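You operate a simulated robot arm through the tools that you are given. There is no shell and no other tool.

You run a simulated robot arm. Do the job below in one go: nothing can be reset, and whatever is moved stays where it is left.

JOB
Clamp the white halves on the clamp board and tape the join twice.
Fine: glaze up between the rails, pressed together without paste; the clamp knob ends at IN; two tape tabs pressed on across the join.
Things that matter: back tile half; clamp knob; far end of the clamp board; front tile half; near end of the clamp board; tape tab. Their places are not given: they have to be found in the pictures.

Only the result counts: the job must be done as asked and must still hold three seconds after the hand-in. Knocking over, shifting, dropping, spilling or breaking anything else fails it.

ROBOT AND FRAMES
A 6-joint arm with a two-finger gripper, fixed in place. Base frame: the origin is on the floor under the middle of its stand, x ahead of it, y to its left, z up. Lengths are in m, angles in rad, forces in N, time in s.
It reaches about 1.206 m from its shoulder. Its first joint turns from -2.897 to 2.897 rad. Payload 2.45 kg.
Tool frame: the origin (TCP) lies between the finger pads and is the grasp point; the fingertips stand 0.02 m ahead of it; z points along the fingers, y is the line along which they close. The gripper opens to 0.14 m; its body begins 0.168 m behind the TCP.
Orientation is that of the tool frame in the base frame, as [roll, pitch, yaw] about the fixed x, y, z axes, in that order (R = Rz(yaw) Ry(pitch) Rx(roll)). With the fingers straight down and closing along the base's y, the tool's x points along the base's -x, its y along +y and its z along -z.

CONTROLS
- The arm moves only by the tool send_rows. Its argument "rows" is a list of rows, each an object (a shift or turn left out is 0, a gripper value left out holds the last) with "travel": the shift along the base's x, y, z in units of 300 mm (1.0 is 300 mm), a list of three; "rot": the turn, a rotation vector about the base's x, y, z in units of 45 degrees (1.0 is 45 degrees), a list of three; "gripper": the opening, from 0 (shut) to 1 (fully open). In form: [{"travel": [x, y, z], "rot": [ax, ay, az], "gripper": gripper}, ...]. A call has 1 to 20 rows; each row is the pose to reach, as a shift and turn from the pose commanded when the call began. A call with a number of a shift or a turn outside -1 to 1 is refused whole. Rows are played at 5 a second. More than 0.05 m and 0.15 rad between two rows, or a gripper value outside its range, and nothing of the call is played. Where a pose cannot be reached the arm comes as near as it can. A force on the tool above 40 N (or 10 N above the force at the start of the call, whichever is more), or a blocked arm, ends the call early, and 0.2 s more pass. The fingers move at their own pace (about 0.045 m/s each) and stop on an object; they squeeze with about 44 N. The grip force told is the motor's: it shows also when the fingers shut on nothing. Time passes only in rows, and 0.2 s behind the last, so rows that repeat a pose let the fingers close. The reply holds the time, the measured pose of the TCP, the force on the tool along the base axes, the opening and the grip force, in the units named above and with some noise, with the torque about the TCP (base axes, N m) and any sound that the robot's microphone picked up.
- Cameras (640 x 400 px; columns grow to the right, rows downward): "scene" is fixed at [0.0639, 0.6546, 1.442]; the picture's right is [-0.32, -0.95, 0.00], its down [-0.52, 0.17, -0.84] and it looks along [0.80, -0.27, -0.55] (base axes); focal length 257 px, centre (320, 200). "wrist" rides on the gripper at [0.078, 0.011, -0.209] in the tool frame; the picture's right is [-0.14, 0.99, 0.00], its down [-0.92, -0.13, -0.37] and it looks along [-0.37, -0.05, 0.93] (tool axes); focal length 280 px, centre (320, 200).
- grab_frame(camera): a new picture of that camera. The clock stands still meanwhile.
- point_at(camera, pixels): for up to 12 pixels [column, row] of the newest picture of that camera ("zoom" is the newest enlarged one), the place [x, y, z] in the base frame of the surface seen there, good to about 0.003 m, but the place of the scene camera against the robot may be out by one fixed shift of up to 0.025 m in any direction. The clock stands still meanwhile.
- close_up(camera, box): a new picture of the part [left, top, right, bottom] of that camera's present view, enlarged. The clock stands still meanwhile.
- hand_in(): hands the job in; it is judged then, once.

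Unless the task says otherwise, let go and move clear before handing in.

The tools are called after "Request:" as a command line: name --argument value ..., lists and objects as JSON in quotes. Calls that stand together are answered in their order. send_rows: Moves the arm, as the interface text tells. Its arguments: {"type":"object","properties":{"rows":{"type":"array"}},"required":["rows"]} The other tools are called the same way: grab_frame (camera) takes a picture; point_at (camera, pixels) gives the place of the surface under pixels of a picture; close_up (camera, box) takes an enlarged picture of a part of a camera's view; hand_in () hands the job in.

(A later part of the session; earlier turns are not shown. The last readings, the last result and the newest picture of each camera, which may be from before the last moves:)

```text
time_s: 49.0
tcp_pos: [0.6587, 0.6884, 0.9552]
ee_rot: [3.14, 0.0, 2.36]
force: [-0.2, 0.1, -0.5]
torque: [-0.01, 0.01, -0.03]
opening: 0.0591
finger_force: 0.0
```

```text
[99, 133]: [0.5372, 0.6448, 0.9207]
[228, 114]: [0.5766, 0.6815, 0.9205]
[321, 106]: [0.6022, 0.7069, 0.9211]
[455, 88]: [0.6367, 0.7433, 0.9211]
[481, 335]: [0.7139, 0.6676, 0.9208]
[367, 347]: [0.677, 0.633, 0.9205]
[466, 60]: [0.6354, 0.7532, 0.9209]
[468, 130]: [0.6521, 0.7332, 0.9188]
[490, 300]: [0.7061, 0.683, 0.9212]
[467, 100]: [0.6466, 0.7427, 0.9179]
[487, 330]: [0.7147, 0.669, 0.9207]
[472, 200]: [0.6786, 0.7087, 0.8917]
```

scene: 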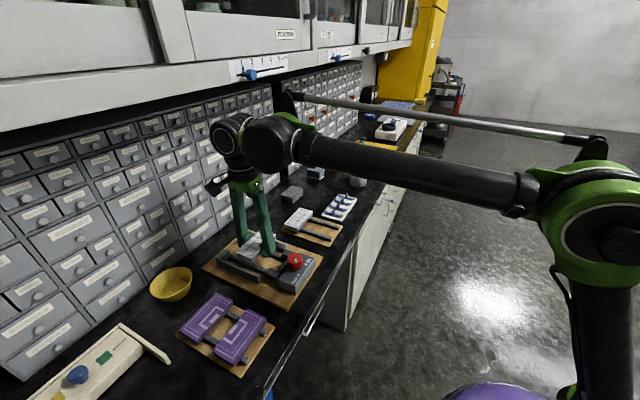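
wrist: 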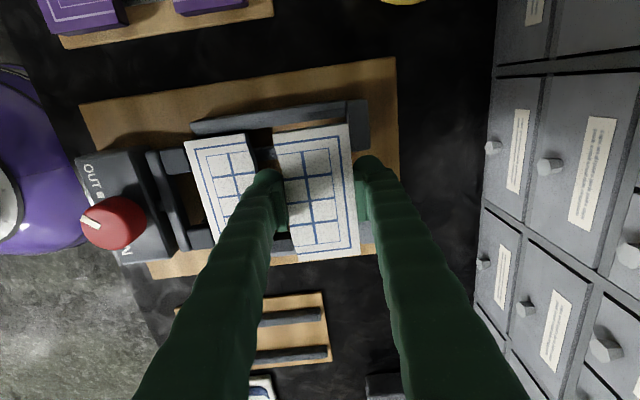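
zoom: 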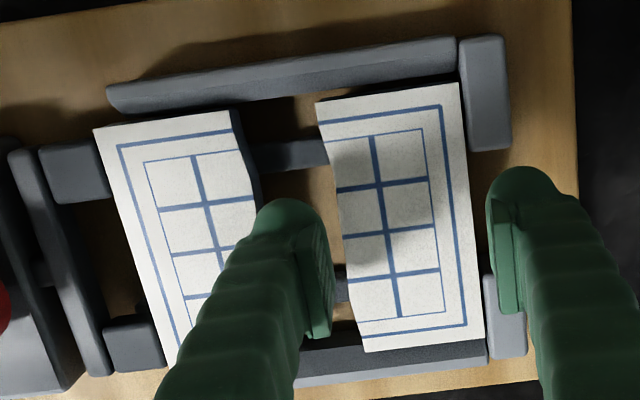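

Both halves are aligned in v (within 1 mm), the back one 3 mm from the stops. Next the knob: I move over it at a safe height.

Request:
send_rows --rows '[{"travel": [-0.0825, -0.0825, 0], "gripper": 0.46}, {"travel": [-0.165, -0.165, 0.067]}, {"travel": [-0.2593, -0.2593, 0.15]}, {"travel": [-0.3536, -0.3536, 0.15]}, {"travel": [-0.4343, -0.4287, 0.15]}, {"travel": [-0.4343, -0.4287, 0.15]}]'

Request:
grab_frame --camera "wrist"

Request:
close_up --camera "wrist" --box '[220, 80, 440, 240]'

```text
time_s: 50.4
tcp_pos: [0.5299, 0.5578, 1.0009]
ee_rot: [3.14, 0.0, 2.356]
force: [0.5, -0.1, -0.2]
torque: [-0.03, 0.02, -0.02]
opening: 0.0645
finger_force: 0.0
```

```text
taken
```

wrist: 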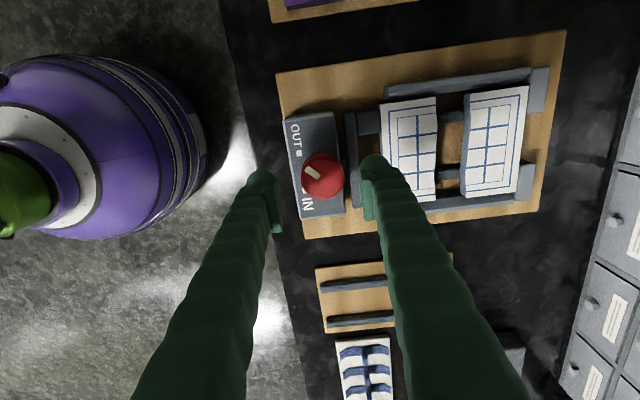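

```text
2.50 times, centred on (330, 160) of wrist
```

zoom: 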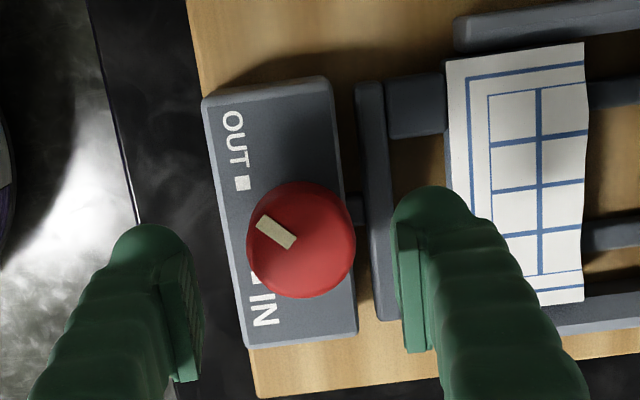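

I'll measure the knob's top from this view.

Request:
point_at --camera "zoom" --pixels '[[251, 245], [351, 235], [297, 187], [305, 292], [300, 240], [262, 222], [290, 243], [242, 183], [340, 330], [365, 180], [340, 150], [255, 275]]'

```text
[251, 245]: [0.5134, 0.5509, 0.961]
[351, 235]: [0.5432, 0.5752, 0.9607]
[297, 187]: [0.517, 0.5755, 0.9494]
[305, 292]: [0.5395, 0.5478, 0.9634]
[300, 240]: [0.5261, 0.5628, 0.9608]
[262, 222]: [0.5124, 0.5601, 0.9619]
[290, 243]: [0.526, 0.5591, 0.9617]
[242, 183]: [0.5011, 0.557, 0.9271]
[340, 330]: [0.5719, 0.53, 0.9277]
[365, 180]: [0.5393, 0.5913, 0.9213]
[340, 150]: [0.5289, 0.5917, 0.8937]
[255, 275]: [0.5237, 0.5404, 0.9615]
```

Knob centre is about (u,v)=(0.7705,0.0215), pointer at ~176°. I descend around it and close.

Request:
send_rows --rows '[{"travel": [0.0024, 0.0024, -0.04], "gripper": 0.46}, {"travel": [0.0024, 0.0024, -0.08]}, {"travel": [0.0024, 0.0024, -0.12]}, {"travel": [0.0024, 0.0024, -0.145]}, {"travel": [0.0024, 0.0024, -0.1633]}, {"travel": [0.0024, 0.0024, -0.1633]}]'

Request:
send_rows --rows '[{"gripper": 0}, {"gripper": 0}, {"gripper": 0}, {"gripper": 0}, {"gripper": 0}]'

Request:
close_up --camera "scene" --box '[220, 200, 340, 310]'

```text
time_s: 51.8
tcp_pos: [0.5291, 0.5594, 0.9513]
ee_rot: [3.141, 0.001, 2.357]
force: [-0.2, 0.9, -0.2]
torque: [-0.02, 0.02, 0.02]
opening: 0.0642
finger_force: 0.1
```

```text
time_s: 53.0
tcp_pos: [0.5302, 0.5614, 0.9506]
ee_rot: [3.138, 0.0, 2.357]
force: [19.0, 20.0, 15.3]
torque: [0.25, -0.23, 0.04]
opening: 0.0405
finger_force: 44.8
```

```text
3.64 times, centred on (280, 255) of scene
```

zoom: 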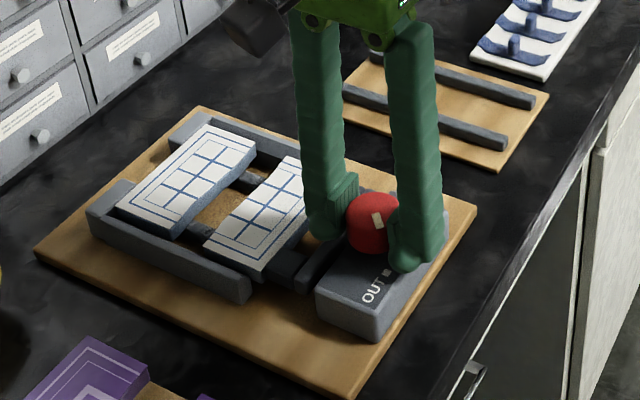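

The knob is gripped but with ~28 N side force toward +u and 15 N up; I'll relax by shifting the hand slightly +u and up.

Request:
send_rows --rows '[{"travel": [0.002, 0.002, 0.001], "gripper": 0}, {"travel": [0.004, 0.004, 0.002]}, {"travel": [0.004, 0.004, 0.002]}]'

```text
time_s: 53.8
tcp_pos: [0.5305, 0.5603, 0.9521]
ee_rot: [3.141, 0.0, 2.357]
force: [4.9, -0.8, -2.3]
torque: [-0.11, -0.06, -0.02]
opening: 0.0405
finger_force: 44.8
```

Forces are small now. I rotate the knob +45° (counterclockwise from above, OUT → IN).

Request:
send_rows --rows '[{"rot": [0, 0, 0.08], "gripper": 0}, {"rot": [0, 0, 0.18]}, {"rot": [0, 0, 0.28]}, {"rot": [0, 0, 0.38]}, {"rot": [0, 0, 0.48]}, {"rot": [0, 0, 0.58]}, {"rot": [0, 0, 0.68]}, {"rot": [0, 0, 0.78]}, {"rot": [0, 0, 0.88]}, {"rot": [0, 0, 1.0]}, {"rot": [0, 0, 1.0]}]'

Request:
close_up --camera "scene" --box '[200, 200, 340, 310]'

Request:
grab_frame --camera "wrist"

```text
time_s: 56.2
tcp_pos: [0.5319, 0.5597, 0.9533]
ee_rot: [3.14, 0.001, -3.139]
force: [-4.1, -17.5, 2.9]
torque: [-0.24, 0.0, 0.06]
opening: 0.04
finger_force: 44.7
```

```text
3.64 times, centred on (270, 255) of scene
```

zoom: 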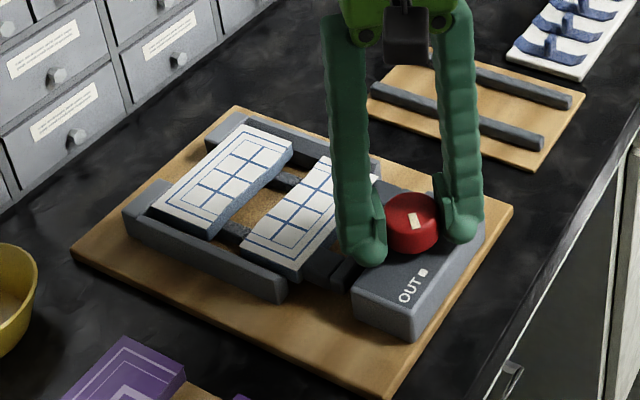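

```text
taken
```

wrist: 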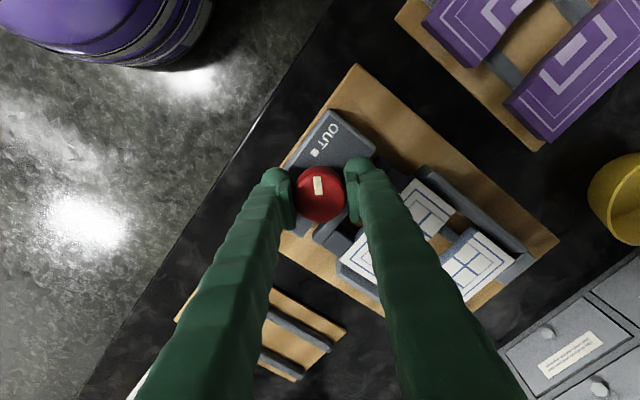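

The pointer at (318,185) still seems to point toward the OUT mark (314,152), so the fingers may have slipped around the knob. Zoom to confirm.

Request:
close_up --camera "wrist" --box '[250, 90, 410, 260]'

```text
2.35 times, centred on (330, 175) of wrist
```

zoom: 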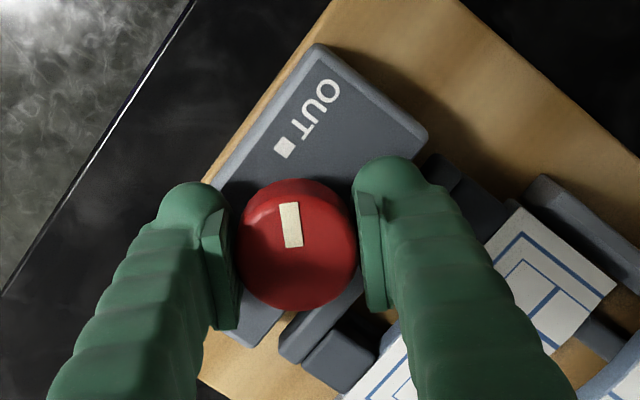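

I'll measure the pointer's present angle precisely.

Request:
point_at --camera "zoom" --pixels '[[290, 207], [294, 245], [285, 148], [245, 250], [350, 240], [297, 185], [297, 305], [310, 330], [340, 290], [262, 200]]'

```text
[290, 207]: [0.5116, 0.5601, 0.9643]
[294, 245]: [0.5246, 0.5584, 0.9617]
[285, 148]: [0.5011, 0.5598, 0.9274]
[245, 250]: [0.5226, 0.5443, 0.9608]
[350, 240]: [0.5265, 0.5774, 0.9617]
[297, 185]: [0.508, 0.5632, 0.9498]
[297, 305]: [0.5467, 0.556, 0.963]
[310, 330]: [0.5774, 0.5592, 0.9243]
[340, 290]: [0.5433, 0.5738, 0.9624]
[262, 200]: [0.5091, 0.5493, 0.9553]
```

The knob didn't follow (pointer still 172°); the grip slipped. I'll recentre on the knob to balance forces, then turn slowly by a small angle and read the torque.

Request:
send_rows --rows '[{"travel": [0.002, -0.002, 0], "gripper": 0}, {"travel": [0.004, -0.004, 0]}, {"travel": [0.004, -0.004, 0]}]'

Request:
send_rows --rows '[{"rot": [0, 0, 0.03], "gripper": 0}, {"rot": [0, 0, 0.06]}, {"rot": [0, 0, 0.09]}, {"rot": [0, 0, 0.12]}]'

Request:
close_up --camera "wrist" --box '[250, 90, 410, 260]'

```text
time_s: 57.0
tcp_pos: [0.53, 0.5607, 0.9517]
ee_rot: [3.14, -0.001, -3.142]
force: [-14.6, -15.0, -5.5]
torque: [-0.09, 0.1, 0.0]
opening: 0.0402
finger_force: 45.2
```

```text
time_s: 58.0
tcp_pos: [0.5325, 0.5601, 0.9533]
ee_rot: [3.138, -0.001, -3.046]
force: [-1.1, -8.5, 0.3]
torque: [-0.07, -0.05, -0.5]
opening: 0.0402
finger_force: 45.1
```

```text
2.35 times, centred on (330, 175) of wrist
```

zoom: 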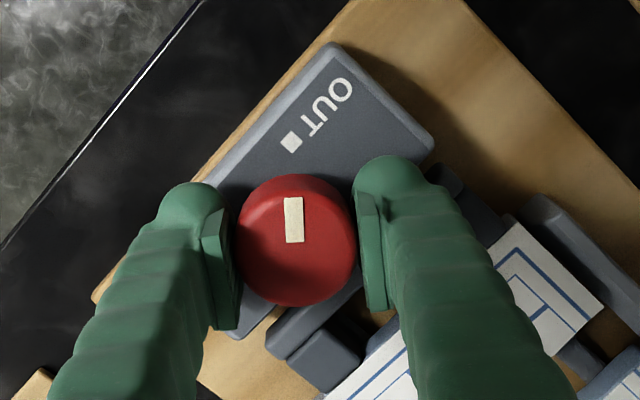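

Torque about z is now −0.5 N·m, and the knob still hasn't moved. I continue slowly to see whether it breaks loose or slips.

Request:
send_rows --rows '[{"rot": [0, 0, 0.03], "gripper": 0}, {"rot": [0, 0, 0.06]}, {"rot": [0, 0, 0.09]}, {"rot": [0, 0, 0.12]}]'

Request:
close_up --camera "wrist" --box '[250, 90, 410, 260]'

Request:
point_at --camera "zoom" --pixels '[[298, 195], [298, 235]]'

```text
time_s: 59.0
tcp_pos: [0.5322, 0.5609, 0.9521]
ee_rot: [3.139, -0.001, -2.951]
force: [0.3, -6.6, 10.1]
torque: [-0.11, 0.06, -0.26]
opening: 0.0403
finger_force: 45.2
```

```text
2.35 times, centred on (330, 175) of wrist
```

zoom: 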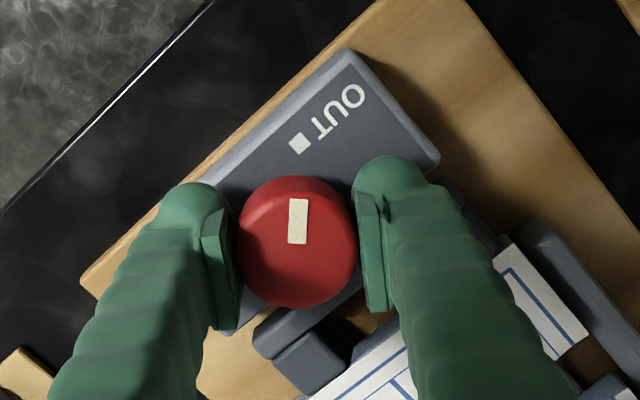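

```text
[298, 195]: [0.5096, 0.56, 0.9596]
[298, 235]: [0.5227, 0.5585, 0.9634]
```

The torque fell to −0.26 and the pointer (≈173°) has not moved: the pads slip. I'll look closely at how the fingers touch the knob.

Request:
close_up --camera "scene" --box '[265, 230, 325, 280]'

Request:
close_up --camera "wrist" --box '[270, 145, 370, 235]'

```text
8.00 times, centred on (295, 255) of scene
```

zoom: 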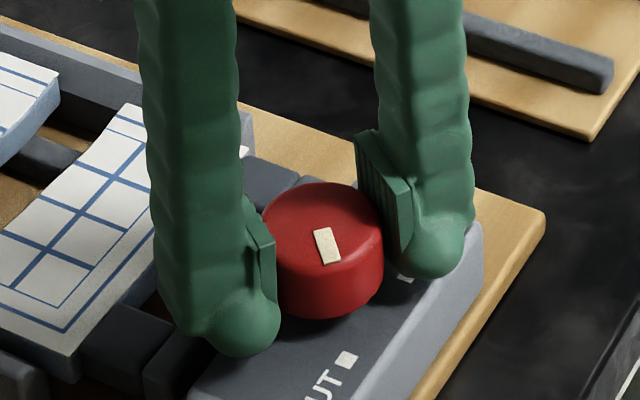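

```text
4.44 times, centred on (320, 190) of wrist
```

zoom: 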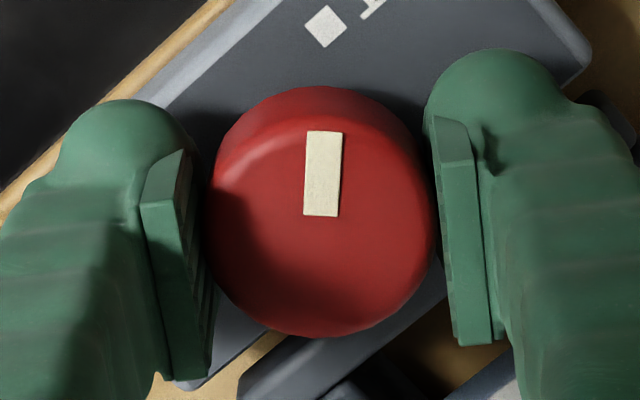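

Pads contact the knob properly. I'll turn in small separate calls to see the torque build-up and whether the knob moves.

Request:
send_rows --rows '[{"rot": [0, 0, 0.04], "gripper": 0}]'

Request:
send_rows --rows '[{"rot": [0, 0, 0.04], "gripper": 0}]'

Request:
send_rows --rows '[{"rot": [0, 0, 0.04], "gripper": 0}]'

Request:
send_rows --rows '[{"rot": [0, 0, 0.04], "gripper": 0}]'

Request:
close_up --camera "wrist" --box '[250, 90, 410, 260]'

```text
time_s: 59.4
tcp_pos: [0.5316, 0.56, 0.9531]
ee_rot: [3.14, 0.001, -2.919]
force: [-2.1, -9.9, 6.3]
torque: [-0.11, 0.0, -0.3]
opening: 0.0402
finger_force: 45.0
```

```text
time_s: 59.8
tcp_pos: [0.5314, 0.5595, 0.9525]
ee_rot: [3.14, 0.0, -2.887]
force: [1.0, -4.7, 8.0]
torque: [-0.07, 0.09, -0.24]
opening: 0.0403
finger_force: 45.2
```

```text
time_s: 60.2
tcp_pos: [0.532, 0.5584, 0.9515]
ee_rot: [3.14, -0.001, -2.857]
force: [-0.7, -2.9, 7.4]
torque: [0.01, 0.0, -0.39]
opening: 0.0403
finger_force: 45.9
```

```text
time_s: 60.6
tcp_pos: [0.5308, 0.5605, 0.952]
ee_rot: [3.141, 0.001, -2.826]
force: [-0.2, -2.5, 3.7]
torque: [0.05, 0.03, -0.51]
opening: 0.0401
finger_force: 45.4
```

```text
2.35 times, centred on (330, 175) of wrist
```

zoom: 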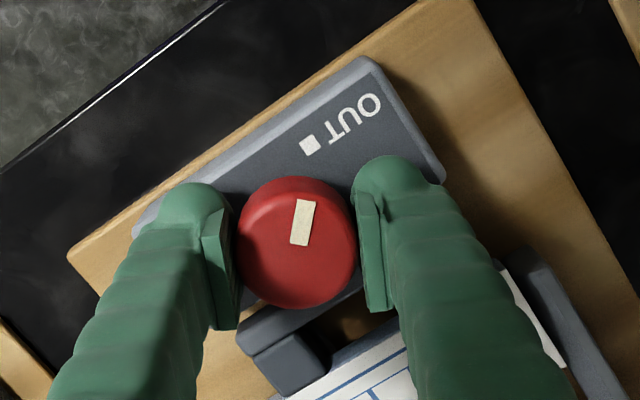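

The torque oscillates 0.24–0.51 N·m and the pointer stays. As a diagnostic I'll turn slightly the other way and compare the reaction and the pointer.

Request:
send_rows --rows '[{"rot": [0, 0, -0.1], "gripper": 0}, {"rot": [0, 0, -0.2]}, {"rot": [0, 0, -0.3]}]'

Request:
close_up --camera "wrist" --box '[250, 90, 410, 260]'

Request:
point_at --camera "zoom" --pixels '[[295, 205], [295, 240]]'

```text
time_s: 61.4
tcp_pos: [0.5308, 0.5592, 0.9529]
ee_rot: [3.14, 0.001, -3.063]
force: [-0.5, -1.9, 6.2]
torque: [-0.07, 0.46, 0.02]
opening: 0.0401
finger_force: 44.7
```

```text
2.35 times, centred on (330, 175) of wrist
```

zoom: 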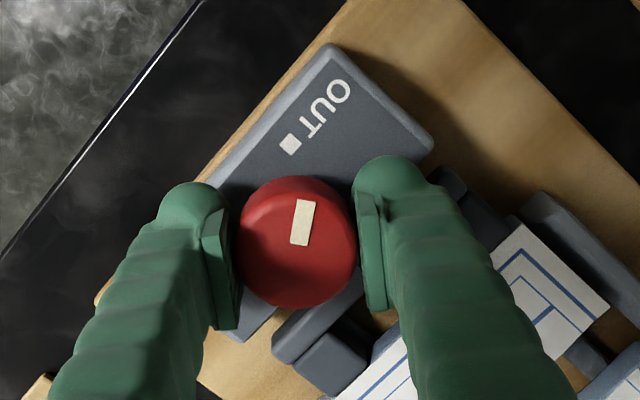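

```text
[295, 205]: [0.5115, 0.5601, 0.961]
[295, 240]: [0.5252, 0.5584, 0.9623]
```

Important: turning the other way (clockwise), the knob followed the hand freely with near-zero torque (pointer image angle unchanged while the hand turned −13.5°). So IN is probably reached clockwise (through the far side). I'll check whether the pusher advanced.

Request:
close_up --camera "scene" --box '[220, 220, 320, 300]'

Request:
close_up --camera "wrist" --box '[300, 160, 500, 320]'

```text
5.00 times, centred on (270, 260) of scene
```

zoom: 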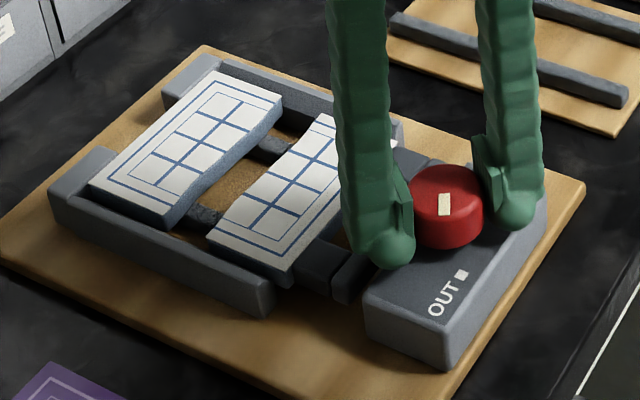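

```text
2.50 times, centred on (400, 240) of wrist
```

zoom: 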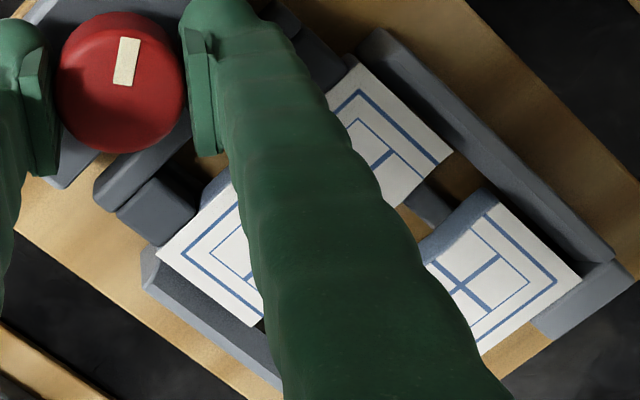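

Request:
point_at --camera "zoom" --pixels '[[100, 190], [130, 175], [150, 165], [125, 210], [160, 240], [190, 205], [155, 195], [165, 252], [200, 215], [255, 320], [400, 205], [435, 245]]'

```text
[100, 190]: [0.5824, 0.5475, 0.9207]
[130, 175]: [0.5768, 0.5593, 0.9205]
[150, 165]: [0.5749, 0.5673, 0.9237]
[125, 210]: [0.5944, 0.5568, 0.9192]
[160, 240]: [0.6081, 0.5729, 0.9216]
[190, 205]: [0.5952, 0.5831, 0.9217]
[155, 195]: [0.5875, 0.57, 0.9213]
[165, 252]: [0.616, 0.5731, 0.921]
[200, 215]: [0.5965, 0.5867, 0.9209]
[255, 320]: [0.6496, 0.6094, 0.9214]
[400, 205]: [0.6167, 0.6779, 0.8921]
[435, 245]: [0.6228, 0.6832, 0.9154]
```

Inconclusive at 13.5°. I turn the knob another −45° clockwise and check pusher and pointer.

Request:
send_rows --rows '[{"rot": [0, 0, -0.1], "gripper": 0}, {"rot": [0, 0, -0.2]}, {"rot": [0, 0, -0.3]}, {"rot": [0, 0, -0.4]}, {"rot": [0, 0, -0.5]}, {"rot": [0, 0, -0.6]}, {"rot": [0, 0, -0.7]}, {"rot": [0, 0, -0.8]}, {"rot": [0, 0, -0.9]}, {"rot": [0, 0, -1.0]}, {"rot": [0, 0, -1.0]}]'

Request:
close_up --camera "wrist" --box '[240, 60, 560, 260]'

Request:
close_up --camera "scene" --box '[220, 220, 320, 300]'

```text
time_s: 63.8
tcp_pos: [0.5316, 0.5595, 0.9522]
ee_rot: [3.139, 0.0, 2.436]
force: [-8.3, -12.8, -11.6]
torque: [-0.14, 0.03, -0.06]
opening: 0.0401
finger_force: 44.6
```

```text
2.00 times, centred on (400, 160) of wrist
```

zoom: 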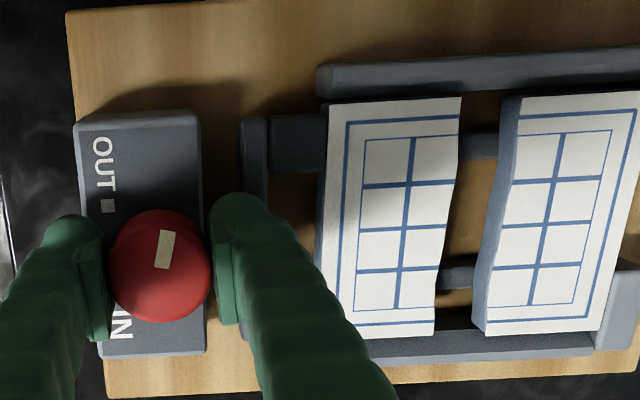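

```text
5.00 times, centred on (270, 260) of scene
```

zoom: 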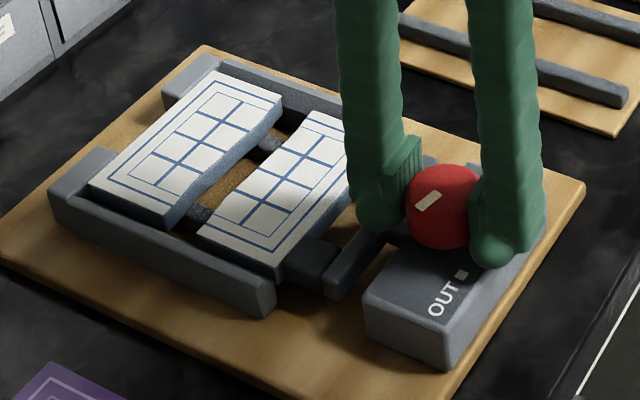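

Confirmed: the pusher advanced and the front half moved with it; the pointer is turning clockwise toward IN the long way round. I keep turning clockwise in moderate steps, checking that the yaw follows.

Request:
send_rows --rows '[{"rot": [0, 0, -0.1], "gripper": 0}, {"rot": [0, 0, -0.2]}, {"rot": [0, 0, -0.3]}, {"rot": [0, 0, -0.4]}, {"rot": [0, 0, -0.5]}]'

```text
time_s: 65.0
tcp_pos: [0.5311, 0.5595, 0.9527]
ee_rot: [3.14, 0.0, 2.043]
force: [-16.6, -26.2, -19.4]
torque: [-0.18, 0.15, 0.07]
opening: 0.0402
finger_force: 45.0
```

Yaw follows (117°) but side forces have grown to ~36 N. I recentre the hand on the knob before going on.

Request:
send_rows --rows '[{"travel": [-0.0017, -0.003, -0.002], "gripper": 0}, {"travel": [-0.0033, -0.0057, -0.004]}, {"travel": [-0.0033, -0.0057, -0.004]}]'

```text
time_s: 65.8
tcp_pos: [0.5306, 0.5581, 0.9526]
ee_rot: [3.137, -0.002, 2.045]
force: [6.6, 7.2, 29.7]
torque: [-0.01, -0.09, -0.01]
opening: 0.0401
finger_force: 45.6
```

Request:
send_rows --rows '[{"travel": [0.0005, 0.0008, 0.0022], "gripper": 0}, {"travel": [0.0005, 0.0008, 0.0022]}]'

```text
time_s: 66.4
tcp_pos: [0.5312, 0.5594, 0.9535]
ee_rot: [3.139, 0.001, 2.046]
force: [11.8, 11.3, 28.0]
torque: [0.45, -0.01, 0.0]
opening: 0.04
finger_force: 45.3
```

Request:
send_rows --rows '[{"travel": [0.001, 0.001, 0.0025], "gripper": 0}, {"travel": [0.001, 0.001, 0.0025]}]'

```text
time_s: 67.0
tcp_pos: [0.5306, 0.5583, 0.9519]
ee_rot: [3.139, 0.001, 2.043]
force: [9.8, 7.8, 16.5]
torque: [0.2, -0.1, -0.01]
opening: 0.0401
finger_force: 45.1
```

Forces are moderate now. I continue turning clockwise by 22°.

Request:
send_rows --rows '[{"travel": [0.0005, 0.0005, 0.001], "rot": [0, 0, -0.1], "gripper": 0}, {"travel": [0.0005, 0.0005, 0.001], "rot": [0, 0, -0.2]}, {"travel": [0.0005, 0.0005, 0.001], "rot": [0, 0, -0.3]}, {"travel": [0.0005, 0.0005, 0.001], "rot": [0, 0, -0.4]}, {"travel": [0.0005, 0.0005, 0.001], "rot": [0, 0, -0.5]}]'

Request:
close_up --camera "wrist" --box '[240, 40, 560, 260]'

```text
time_s: 68.2
tcp_pos: [0.5303, 0.5589, 0.9519]
ee_rot: [3.14, 0.0, 1.651]
force: [1.0, 1.2, -12.7]
torque: [-0.06, -0.01, 0.05]
opening: 0.0401
finger_force: 45.0
```

```text
1.82 times, centred on (400, 150) of wrist
```

zoom: 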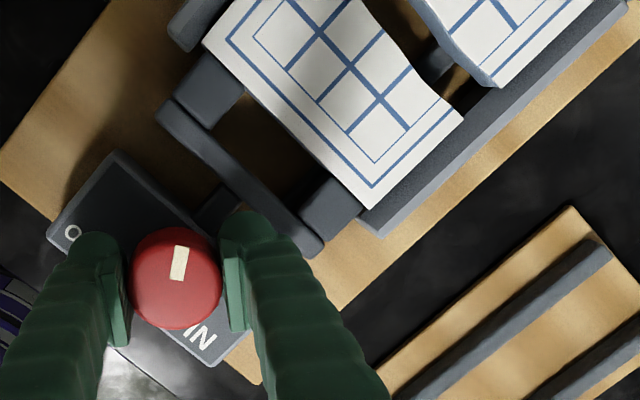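

Turning well (yaw 95°, pusher advancing). Continue clockwise another 45° in two calls.

Request:
send_rows --rows '[{"rot": [0, 0, -0.1], "gripper": 0}, {"rot": [0, 0, -0.2]}, {"rot": [0, 0, -0.3]}, {"rot": [0, 0, -0.4]}, {"rot": [0, 0, -0.5]}]'

Request:
send_rows --rows '[{"rot": [0, 0, -0.1], "gripper": 0}, {"rot": [0, 0, -0.2]}, {"rot": [0, 0, -0.3]}, {"rot": [0, 0, -0.4]}, {"rot": [0, 0, -0.5]}]'

Request:
close_up --camera "scene" --box '[200, 200, 340, 310]'

```text
time_s: 69.4
tcp_pos: [0.5304, 0.5585, 0.9532]
ee_rot: [3.141, 0.003, 1.256]
force: [-11.2, -6.5, -27.8]
torque: [-0.17, 0.08, 0.07]
opening: 0.0401
finger_force: 44.8
```

```text
time_s: 70.4
tcp_pos: [0.5305, 0.5595, 0.9534]
ee_rot: [-3.129, -0.001, 0.97]
force: [-18.5, 16.5, -1.2]
torque: [0.29, 0.44, 0.08]
opening: 0.0401
finger_force: 45.2
out of reach, approached as far as the arm can: row 4, 5
stopped in row 5: the force on the tool passed its limit at 51 N (the readings are from after the stop); the commanded pose is now the measured one
```

```text
3.64 times, centred on (270, 255) of scene
```

zoom: 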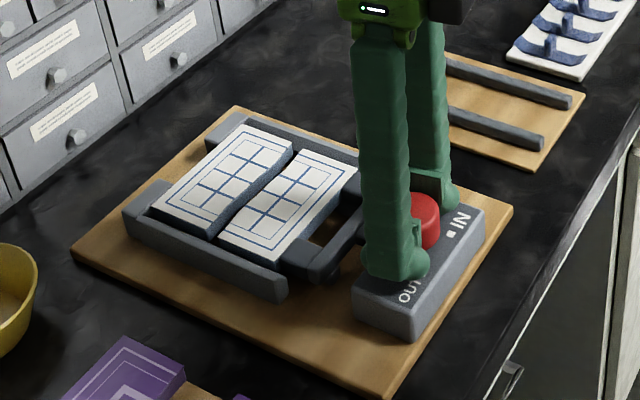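

The wrist reached its joint limit near yaw 56°, after turning the knob about 140° in total. I open, lift off and straighten the slight tilt, then regrip from the other end of the range.

Request:
send_rows --rows '[{"gripper": 0.46}, {"gripper": 0.46}, {"gripper": 0.46}, {"travel": [0, 0, 0.05], "rot": [-0.009, -0.013, 0], "gripper": 0.46}, {"travel": [0, 0, 0.11], "rot": [-0.009, -0.013, 0.0]}, {"travel": [0, 0, 0.17], "rot": [-0.009, -0.013, 0.0]}, {"travel": [0, 0, 0.17], "rot": [-0.009, -0.013, 0.0]}]'

Request:
close_up --camera "scene" --box '[200, 200, 340, 310]'

```text
time_s: 72.0
tcp_pos: [0.5324, 0.5573, 1.0034]
ee_rot: [3.138, -0.001, 0.97]
force: [-0.3, -0.2, -0.6]
torque: [0.02, 0.02, 0.01]
opening: 0.0646
finger_force: 0.0
```

```text
3.64 times, centred on (270, 255) of scene
```

zoom: 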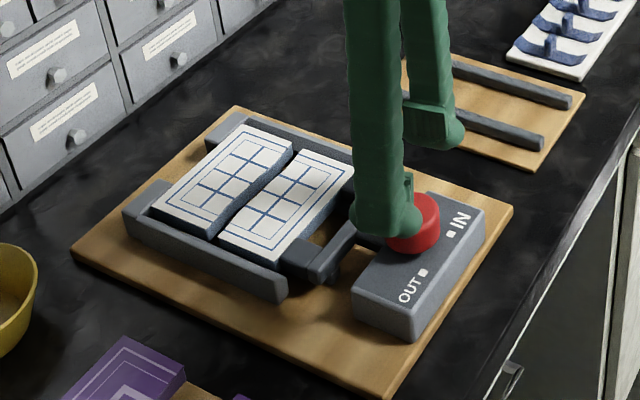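

Hand is clear and level. Rotate back +134° in three calls while hovering above the knob.

Request:
send_rows --rows '[{"travel": [0.0023, -0.0017, 0], "rot": [0, 0, 0.17]}, {"travel": [0.0023, -0.0017, 0], "rot": [0, 0, 0.34]}, {"travel": [0.0023, -0.0017, 0], "rot": [0, 0, 0.51]}, {"travel": [0.0023, -0.0017, 0], "rot": [0, 0, 0.68]}, {"travel": [0.0023, -0.0017, 0], "rot": [0, 0, 0.84]}, {"travel": [0.0023, -0.0017, 0], "rot": [0, 0, 1.0]}]'

Request:
send_rows --rows '[{"rot": [0, 0, 0.17]}, {"rot": [0, 0, 0.34]}, {"rot": [0, 0, 0.51]}, {"rot": [0, 0, 0.68]}, {"rot": [0, 0, 0.84]}, {"rot": [0, 0, 1.0]}]'

Request:
send_rows --rows '[{"rot": [0, 0, 0.17]}, {"rot": [0, 0, 0.34]}, {"rot": [0, 0, 0.51]}, {"rot": [0, 0, 0.68]}, {"rot": [0, 0, 0.84]}, {"rot": [0, 0, 1.0]}, {"rot": [0, 0, 1.0]}]'

Request:
grab_frame --camera "wrist"

Request:
close_up --camera "wrist" --box '[240, 100, 440, 260]'

```text
time_s: 73.4
tcp_pos: [0.5339, 0.557, 1.0035]
ee_rot: [3.136, -0.002, 1.756]
force: [0.3, -0.1, 0.3]
torque: [-0.01, 0.01, 0.0]
opening: 0.0644
finger_force: 0.0
```

```text
time_s: 74.8
tcp_pos: [0.5332, 0.5565, 1.0034]
ee_rot: [3.137, -0.002, 2.539]
force: [0.3, 0.0, 0.1]
torque: [-0.04, -0.01, -0.02]
opening: 0.0643
finger_force: 0.1
```

```text
time_s: 76.4
tcp_pos: [0.5343, 0.557, 1.0035]
ee_rot: [3.134, -0.002, -2.956]
force: [0.6, 0.4, -0.3]
torque: [-0.01, 0.04, -0.01]
opening: 0.0645
finger_force: 0.0
```

```text
taken
```

wrist: 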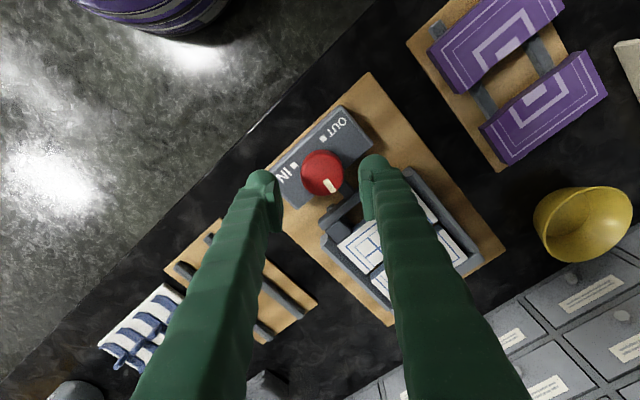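

```text
2.50 times, centred on (340, 180) of wrist
```

zoom: 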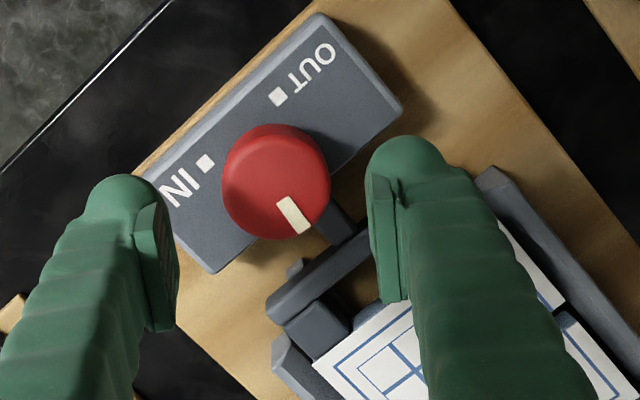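

The pointer is now at about 37° (image (295,215)), unchanged by the release; ~128° remain to IN. I rotate a further +15° for margin, recentre over the knob, descend and grip.

Request:
send_rows --rows '[{"travel": [-0.0087, 0.0073, 0], "rot": [0, 0, 0.17]}, {"travel": [-0.0087, 0.0073, 0], "rot": [0, 0, 0.333]}, {"travel": [-0.0087, 0.0073, -0.05], "rot": [0, 0, 0.333]}, {"travel": [-0.0087, 0.0073, -0.1], "rot": [0, 0, 0.333]}, {"travel": [-0.0087, 0.0073, -0.145], "rot": [0, 0, 0.333]}, {"travel": [-0.0087, 0.0073, -0.1717], "rot": [0, 0, 0.333]}, {"travel": [-0.0087, 0.0073, -0.1717], "rot": [0, 0, 0.333]}]'

Request:
send_rows --rows '[{"gripper": 0}, {"gripper": 0}, {"gripper": 0}, {"gripper": 0}, {"gripper": 0}]'

```text
time_s: 78.0
tcp_pos: [0.5311, 0.5585, 0.9518]
ee_rot: [3.136, -0.001, -2.696]
force: [0.5, 0.6, -0.3]
torque: [0.03, 0.01, 0.01]
opening: 0.0643
finger_force: 0.0
```

```text
time_s: 79.2
tcp_pos: [0.5314, 0.5602, 0.951]
ee_rot: [3.138, -0.001, -2.697]
force: [-2.0, 5.2, 0.6]
torque: [0.09, 0.02, -0.06]
opening: 0.0403
finger_force: 45.1
```

Well centred (forces small). I turn clockwise 45°, then check.

Request:
send_rows --rows '[{"rot": [0, 0, -0.1], "gripper": 0}, {"rot": [0, 0, -0.2]}, {"rot": [0, 0, -0.3]}, {"rot": [0, 0, -0.4]}, {"rot": [0, 0, -0.5]}]'

Request:
send_rows --rows '[{"rot": [0, 0, -0.1], "gripper": 0}, {"rot": [0, 0, -0.2]}, {"rot": [0, 0, -0.3]}, {"rot": [0, 0, -0.4]}, {"rot": [0, 0, -0.5]}]'

Request:
close_up --camera "wrist" --box '[240, 80, 480, 280]'

Request:
close_up --camera "scene" --box '[200, 200, 340, 310]'

```text
time_s: 80.4
tcp_pos: [0.5317, 0.5592, 0.951]
ee_rot: [3.137, -0.001, -3.09]
force: [4.9, 13.5, 8.9]
torque: [0.18, -0.28, 0.06]
opening: 0.0401
finger_force: 45.3
```

```text
time_s: 81.6
tcp_pos: [0.5299, 0.5587, 0.9525]
ee_rot: [3.136, -0.003, 2.798]
force: [3.4, 14.0, 11.7]
torque: [0.19, 0.03, 0.05]
opening: 0.0403
finger_force: 44.9
```

```text
2.00 times, centred on (360, 180) of wrist
```

zoom: 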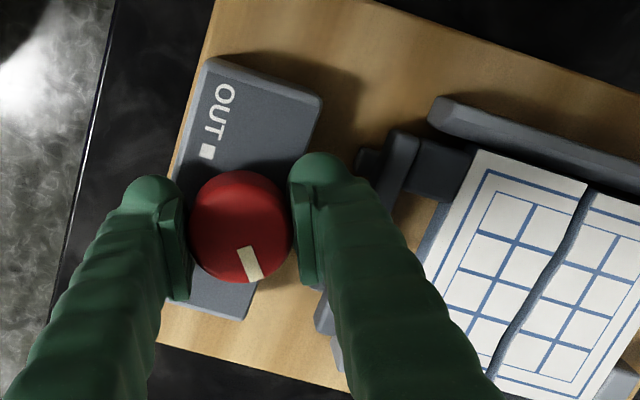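

```text
3.64 times, centred on (270, 255) of scene
```

zoom: 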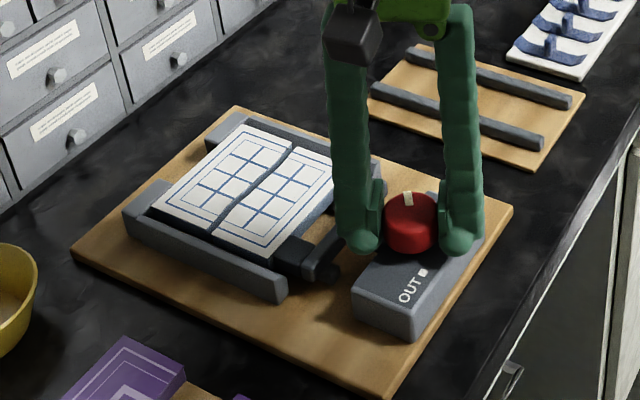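

The halves nearly touch; the pointer is at about −10°. I continue clockwise with a small recentring.

Request:
send_rows --rows '[{"travel": [0.0005, 0.002, 0.001], "rot": [0, 0, -0.1], "gripper": 0}, {"travel": [0.0005, 0.002, 0.001], "rot": [0, 0, -0.2]}, {"travel": [0.0005, 0.002, 0.001], "rot": [0, 0, -0.3]}, {"travel": [0.0005, 0.002, 0.001], "rot": [0, 0, -0.4]}, {"travel": [0.0005, 0.002, 0.001], "rot": [0, 0, -0.5]}]'

Request:
send_rows --rows '[{"rot": [0, 0, -0.1], "gripper": 0}, {"rot": [0, 0, -0.2]}, {"rot": [0, 0, -0.3]}, {"rot": [0, 0, -0.4]}, {"rot": [0, 0, -0.5]}]'

Request:
close_up --camera "wrist" --box '[240, 60, 520, 260]'

```text
time_s: 82.8
tcp_pos: [0.531, 0.5586, 0.9527]
ee_rot: [3.139, 0.0, 2.407]
force: [-0.9, -0.5, -7.6]
torque: [-0.02, 0.1, 0.0]
opening: 0.0405
finger_force: 44.9
```

```text
time_s: 84.0
tcp_pos: [0.5313, 0.5586, 0.952]
ee_rot: [3.138, -0.002, 2.014]
force: [-4.6, -9.0, -11.2]
torque: [-0.13, 0.05, 0.04]
opening: 0.0404
finger_force: 44.8
```

```text
2.00 times, centred on (380, 160) of wrist
```

zoom: 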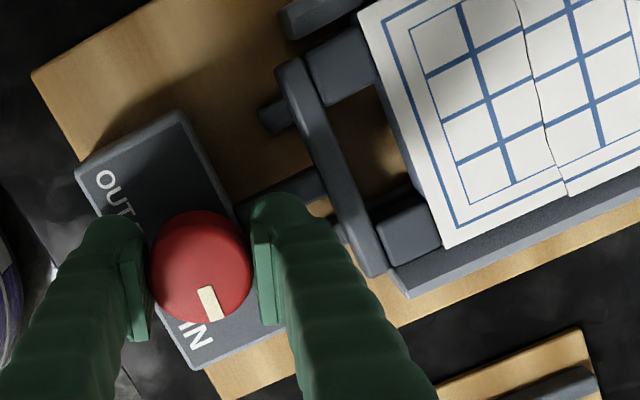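

The halves are joined (a hairline only). About 37° remain to IN; I continue with small steps and watch the torque.

Request:
send_rows --rows '[{"travel": [-0.0005, -0.001, -0.0005], "rot": [0, 0, -0.1], "gripper": 0}, {"travel": [-0.0005, -0.001, -0.0005], "rot": [0, 0, -0.2]}, {"travel": [-0.0005, -0.001, -0.0005], "rot": [0, 0, -0.3]}, {"travel": [-0.0005, -0.001, -0.0005], "rot": [0, 0, -0.4]}, {"travel": [-0.0005, -0.001, -0.0005], "rot": [0, 0, -0.5]}]'

Request:
close_up --camera "wrist" --box '[240, 60, 520, 260]'

```text
time_s: 85.2
tcp_pos: [0.5317, 0.5597, 0.9529]
ee_rot: [3.139, -0.001, 1.622]
force: [-11.0, -8.0, -12.8]
torque: [-0.31, 0.19, 0.03]
opening: 0.0401
finger_force: 45.0
```

```text
2.00 times, centred on (380, 160) of wrist
```

zoom: 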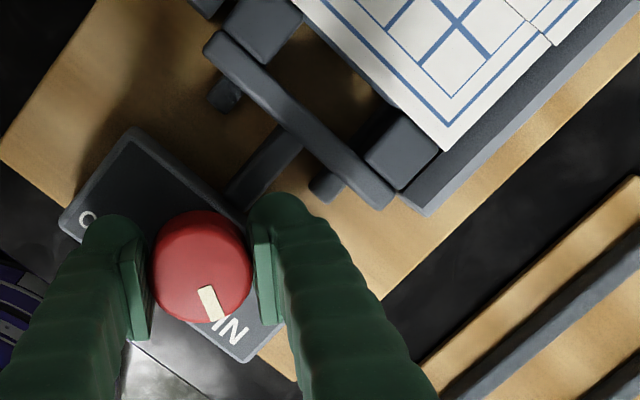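

Pointer ≈ −79°; IN is at ≈ −90°. I turn 9° more in fine steps and check torque.

Request:
send_rows --rows '[{"travel": [-0.001, -0.001, -0.0005], "rot": [0, 0, -0.05], "gripper": 0}, {"travel": [-0.001, -0.001, -0.0005], "rot": [0, 0, -0.1]}, {"travel": [-0.001, -0.001, -0.0005], "rot": [0, 0, -0.15]}, {"travel": [-0.001, -0.001, -0.0005], "rot": [0, 0, -0.2]}]'

Request:
close_up --camera "wrist" --box '[250, 120, 400, 250]'

```text
time_s: 86.2
tcp_pos: [0.5313, 0.5592, 0.9535]
ee_rot: [3.137, -0.002, 1.464]
force: [-0.9, 6.9, 9.0]
torque: [0.24, -0.04, 0.0]
opening: 0.0401
finger_force: 44.6
```

```text
3.08 times, centred on (325, 185) of wrist
```

zoom: 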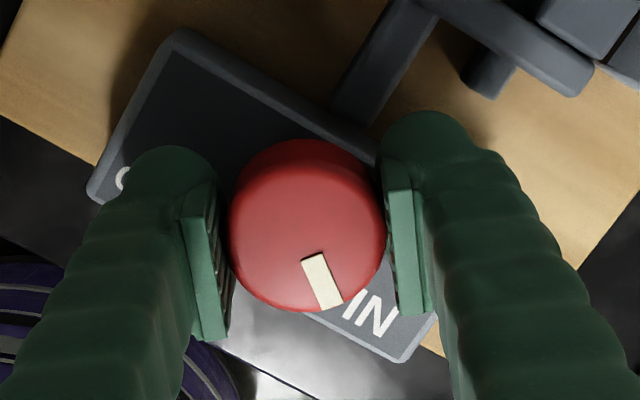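

Pointer ≈ −86°, torque still zero. A further 4.5°.

Request:
send_rows --rows '[{"rot": [0, 0, -0.04], "gripper": 0}, {"rot": [0, 0, -0.08]}, {"rot": [0, 0, -0.11]}]'

Request:
close_up --camera "wrist" --box '[250, 120, 400, 250]'

```text
time_s: 87.0
tcp_pos: [0.5301, 0.5597, 0.9531]
ee_rot: [3.134, -0.001, 1.379]
force: [6.4, 13.3, 12.0]
torque: [0.16, -0.1, -0.01]
opening: 0.0402
finger_force: 45.5
```

```text
3.08 times, centred on (325, 185) of wrist
```

zoom: 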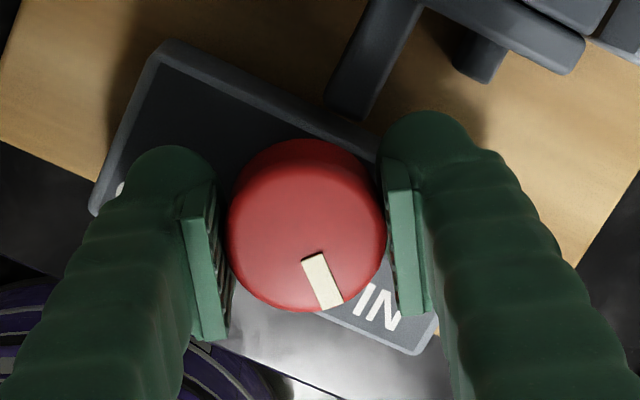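

Still following freely. I turn a few degrees more to feel for the end stop.

Request:
send_rows --rows '[{"travel": [0.001, 0.002, 0.001], "rot": [0, 0, -0.04], "gripper": 0}, {"travel": [0.001, 0.002, 0.001], "rot": [0, 0, -0.08]}, {"travel": [0.001, 0.002, 0.001], "rot": [0, 0, -0.11]}]'

Request:
close_up --camera "wrist" --box '[250, 120, 400, 250]'

```text
time_s: 87.8
tcp_pos: [0.5308, 0.5586, 0.9519]
ee_rot: [3.137, 0.0, 1.293]
force: [-4.1, -0.1, -10.9]
torque: [-0.12, 0.0, 0.34]
opening: 0.0401
finger_force: 44.9
```

```text
3.08 times, centred on (325, 185) of wrist
```

zoom: 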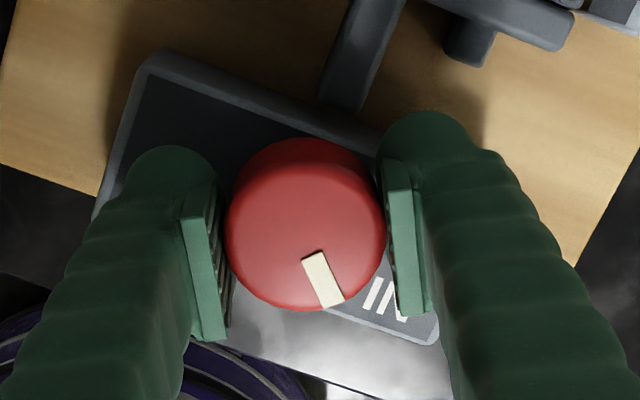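

Torque rose to +0.34 N·m: the IN end stop is reached. I open and lift off, then inspect.

Request:
send_rows --rows '[{"rot": [0, 0, 0.02], "gripper": 0.46}, {"rot": [0, 0, 0.02]}, {"rot": [0, 0, 0.02]}, {"travel": [0, 0, 0.05], "rot": [0, 0, 0.02]}, {"travel": [0, 0, 0.11], "rot": [0, 0, 0.02]}, {"travel": [0, 0, 0.17], "rot": [0, 0, 0.02]}, {"travel": [0, 0, 0.17], "rot": [0, 0, 0.02]}]'

Request:
close_up --camera "wrist" --box '[240, 60, 520, 260]'

Request:
close_up --camera "scene" --box '[200, 200, 340, 310]'

```text
time_s: 89.4
tcp_pos: [0.5301, 0.5584, 1.0026]
ee_rot: [3.135, -0.002, 1.309]
force: [-0.1, -0.1, -1.1]
torque: [-0.02, -0.02, -0.02]
opening: 0.0642
finger_force: 0.0
```

```text
2.00 times, centred on (380, 160) of wrist
```

zoom: 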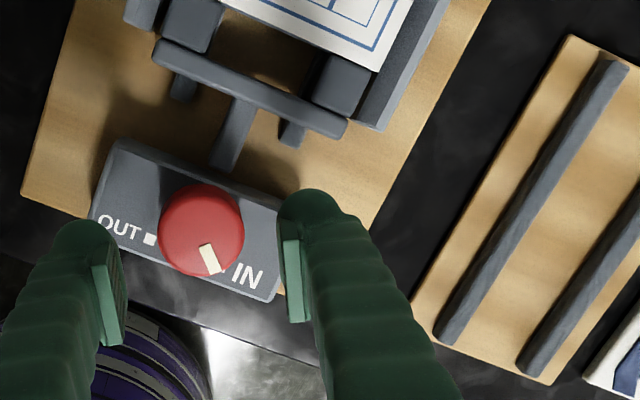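

```text
3.64 times, centred on (270, 255) of scene
```

zoom: 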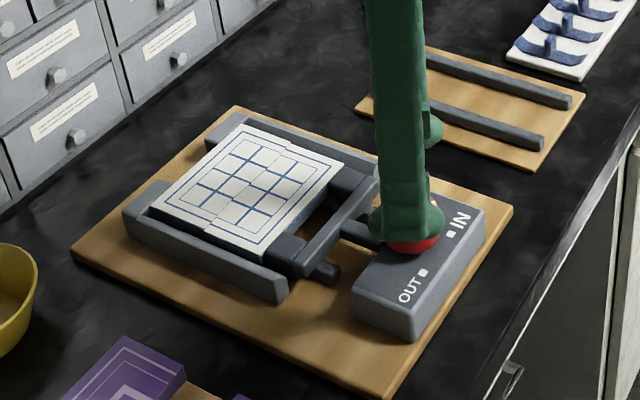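

The knob pointer is at IN and the halves are joined. Next the tape tabs: I move over the tab holder while rotating the hand back to close along u.

Request:
send_rows --rows '[{"travel": [0.101, -0.0876, 0.02], "rot": [0, 0, 0.143], "gripper": 0.46}, {"travel": [0.202, -0.1752, 0.02], "rot": [0, 0, 0.286]}, {"travel": [0.303, -0.2628, 0.02], "rot": [0, 0, 0.429]}, {"travel": [0.404, -0.3504, 0.02], "rot": [0, 0, 0.572]}, {"travel": [0.505, -0.438, 0.02], "rot": [0, 0, 0.715]}, {"travel": [0.606, -0.5256, 0.02], "rot": [0, 0, 0.858]}, {"travel": [0.7067, -0.6133, 0.02], "rot": [0, 0, 1.0]}]'

Request:
send_rows --rows '[{"rot": [0, 0, 0.17]}, {"rot": [0, 0, 0.333]}, {"rot": [0, 0, 0.333]}]'

Request:
grab_frame --camera "wrist"

Request:
grab_frame --camera "scene"

```text
time_s: 91.0
tcp_pos: [0.7458, 0.3758, 1.0096]
ee_rot: [3.137, -0.002, 2.097]
force: [-0.3, 0.2, -0.8]
torque: [-0.06, -0.07, 0.0]
opening: 0.0644
finger_force: 0.0
```

```text
time_s: 91.8
tcp_pos: [0.7455, 0.3767, 1.0094]
ee_rot: [3.138, -0.002, 2.356]
force: [-0.3, 0.2, 0.4]
torque: [0.01, 0.02, 0.03]
opening: 0.0644
finger_force: 0.0
```

```text
taken
```

wrist: 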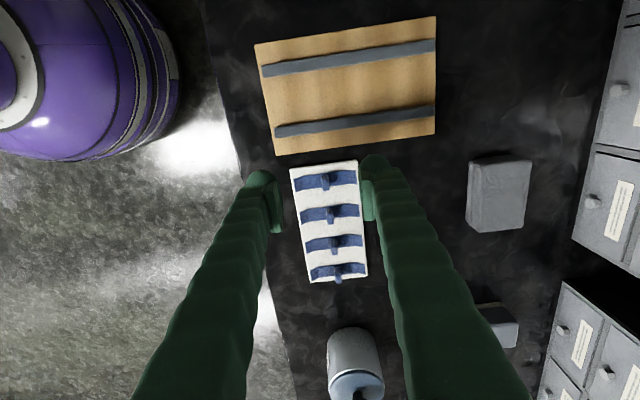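

```text
taken
```

scene: 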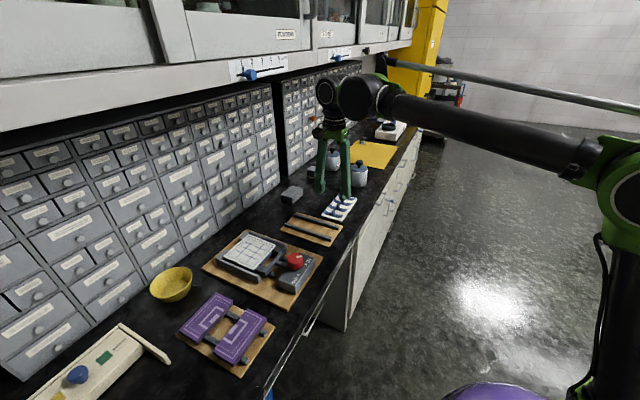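

Four tabs are visible at (325,180), (332,212), (333,243), (337,270). I zoom and measure the nearest two.

Request:
close_up --camera "wrist" --box '[275, 150, 385, 290]'

Request:
point_at --camera "zoom" --pixels '[[290, 80], [285, 105], [300, 85], [280, 75], [210, 85], [370, 65], [300, 175], [310, 165], [295, 190], [225, 180], [380, 160], [320, 90]]'

```text
2.86 times, centred on (330, 220) of wrist
```

zoom: 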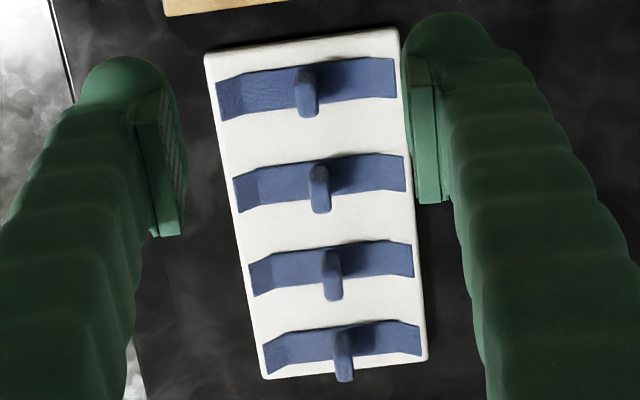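

```text
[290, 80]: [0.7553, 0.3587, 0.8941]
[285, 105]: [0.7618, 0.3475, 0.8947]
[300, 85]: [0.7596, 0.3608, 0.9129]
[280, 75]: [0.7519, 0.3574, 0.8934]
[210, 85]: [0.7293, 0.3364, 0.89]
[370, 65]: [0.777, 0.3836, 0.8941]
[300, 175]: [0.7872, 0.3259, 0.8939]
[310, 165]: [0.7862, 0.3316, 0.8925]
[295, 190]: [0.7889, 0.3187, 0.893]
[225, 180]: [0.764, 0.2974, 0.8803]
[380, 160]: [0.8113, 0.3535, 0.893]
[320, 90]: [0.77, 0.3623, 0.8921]
```

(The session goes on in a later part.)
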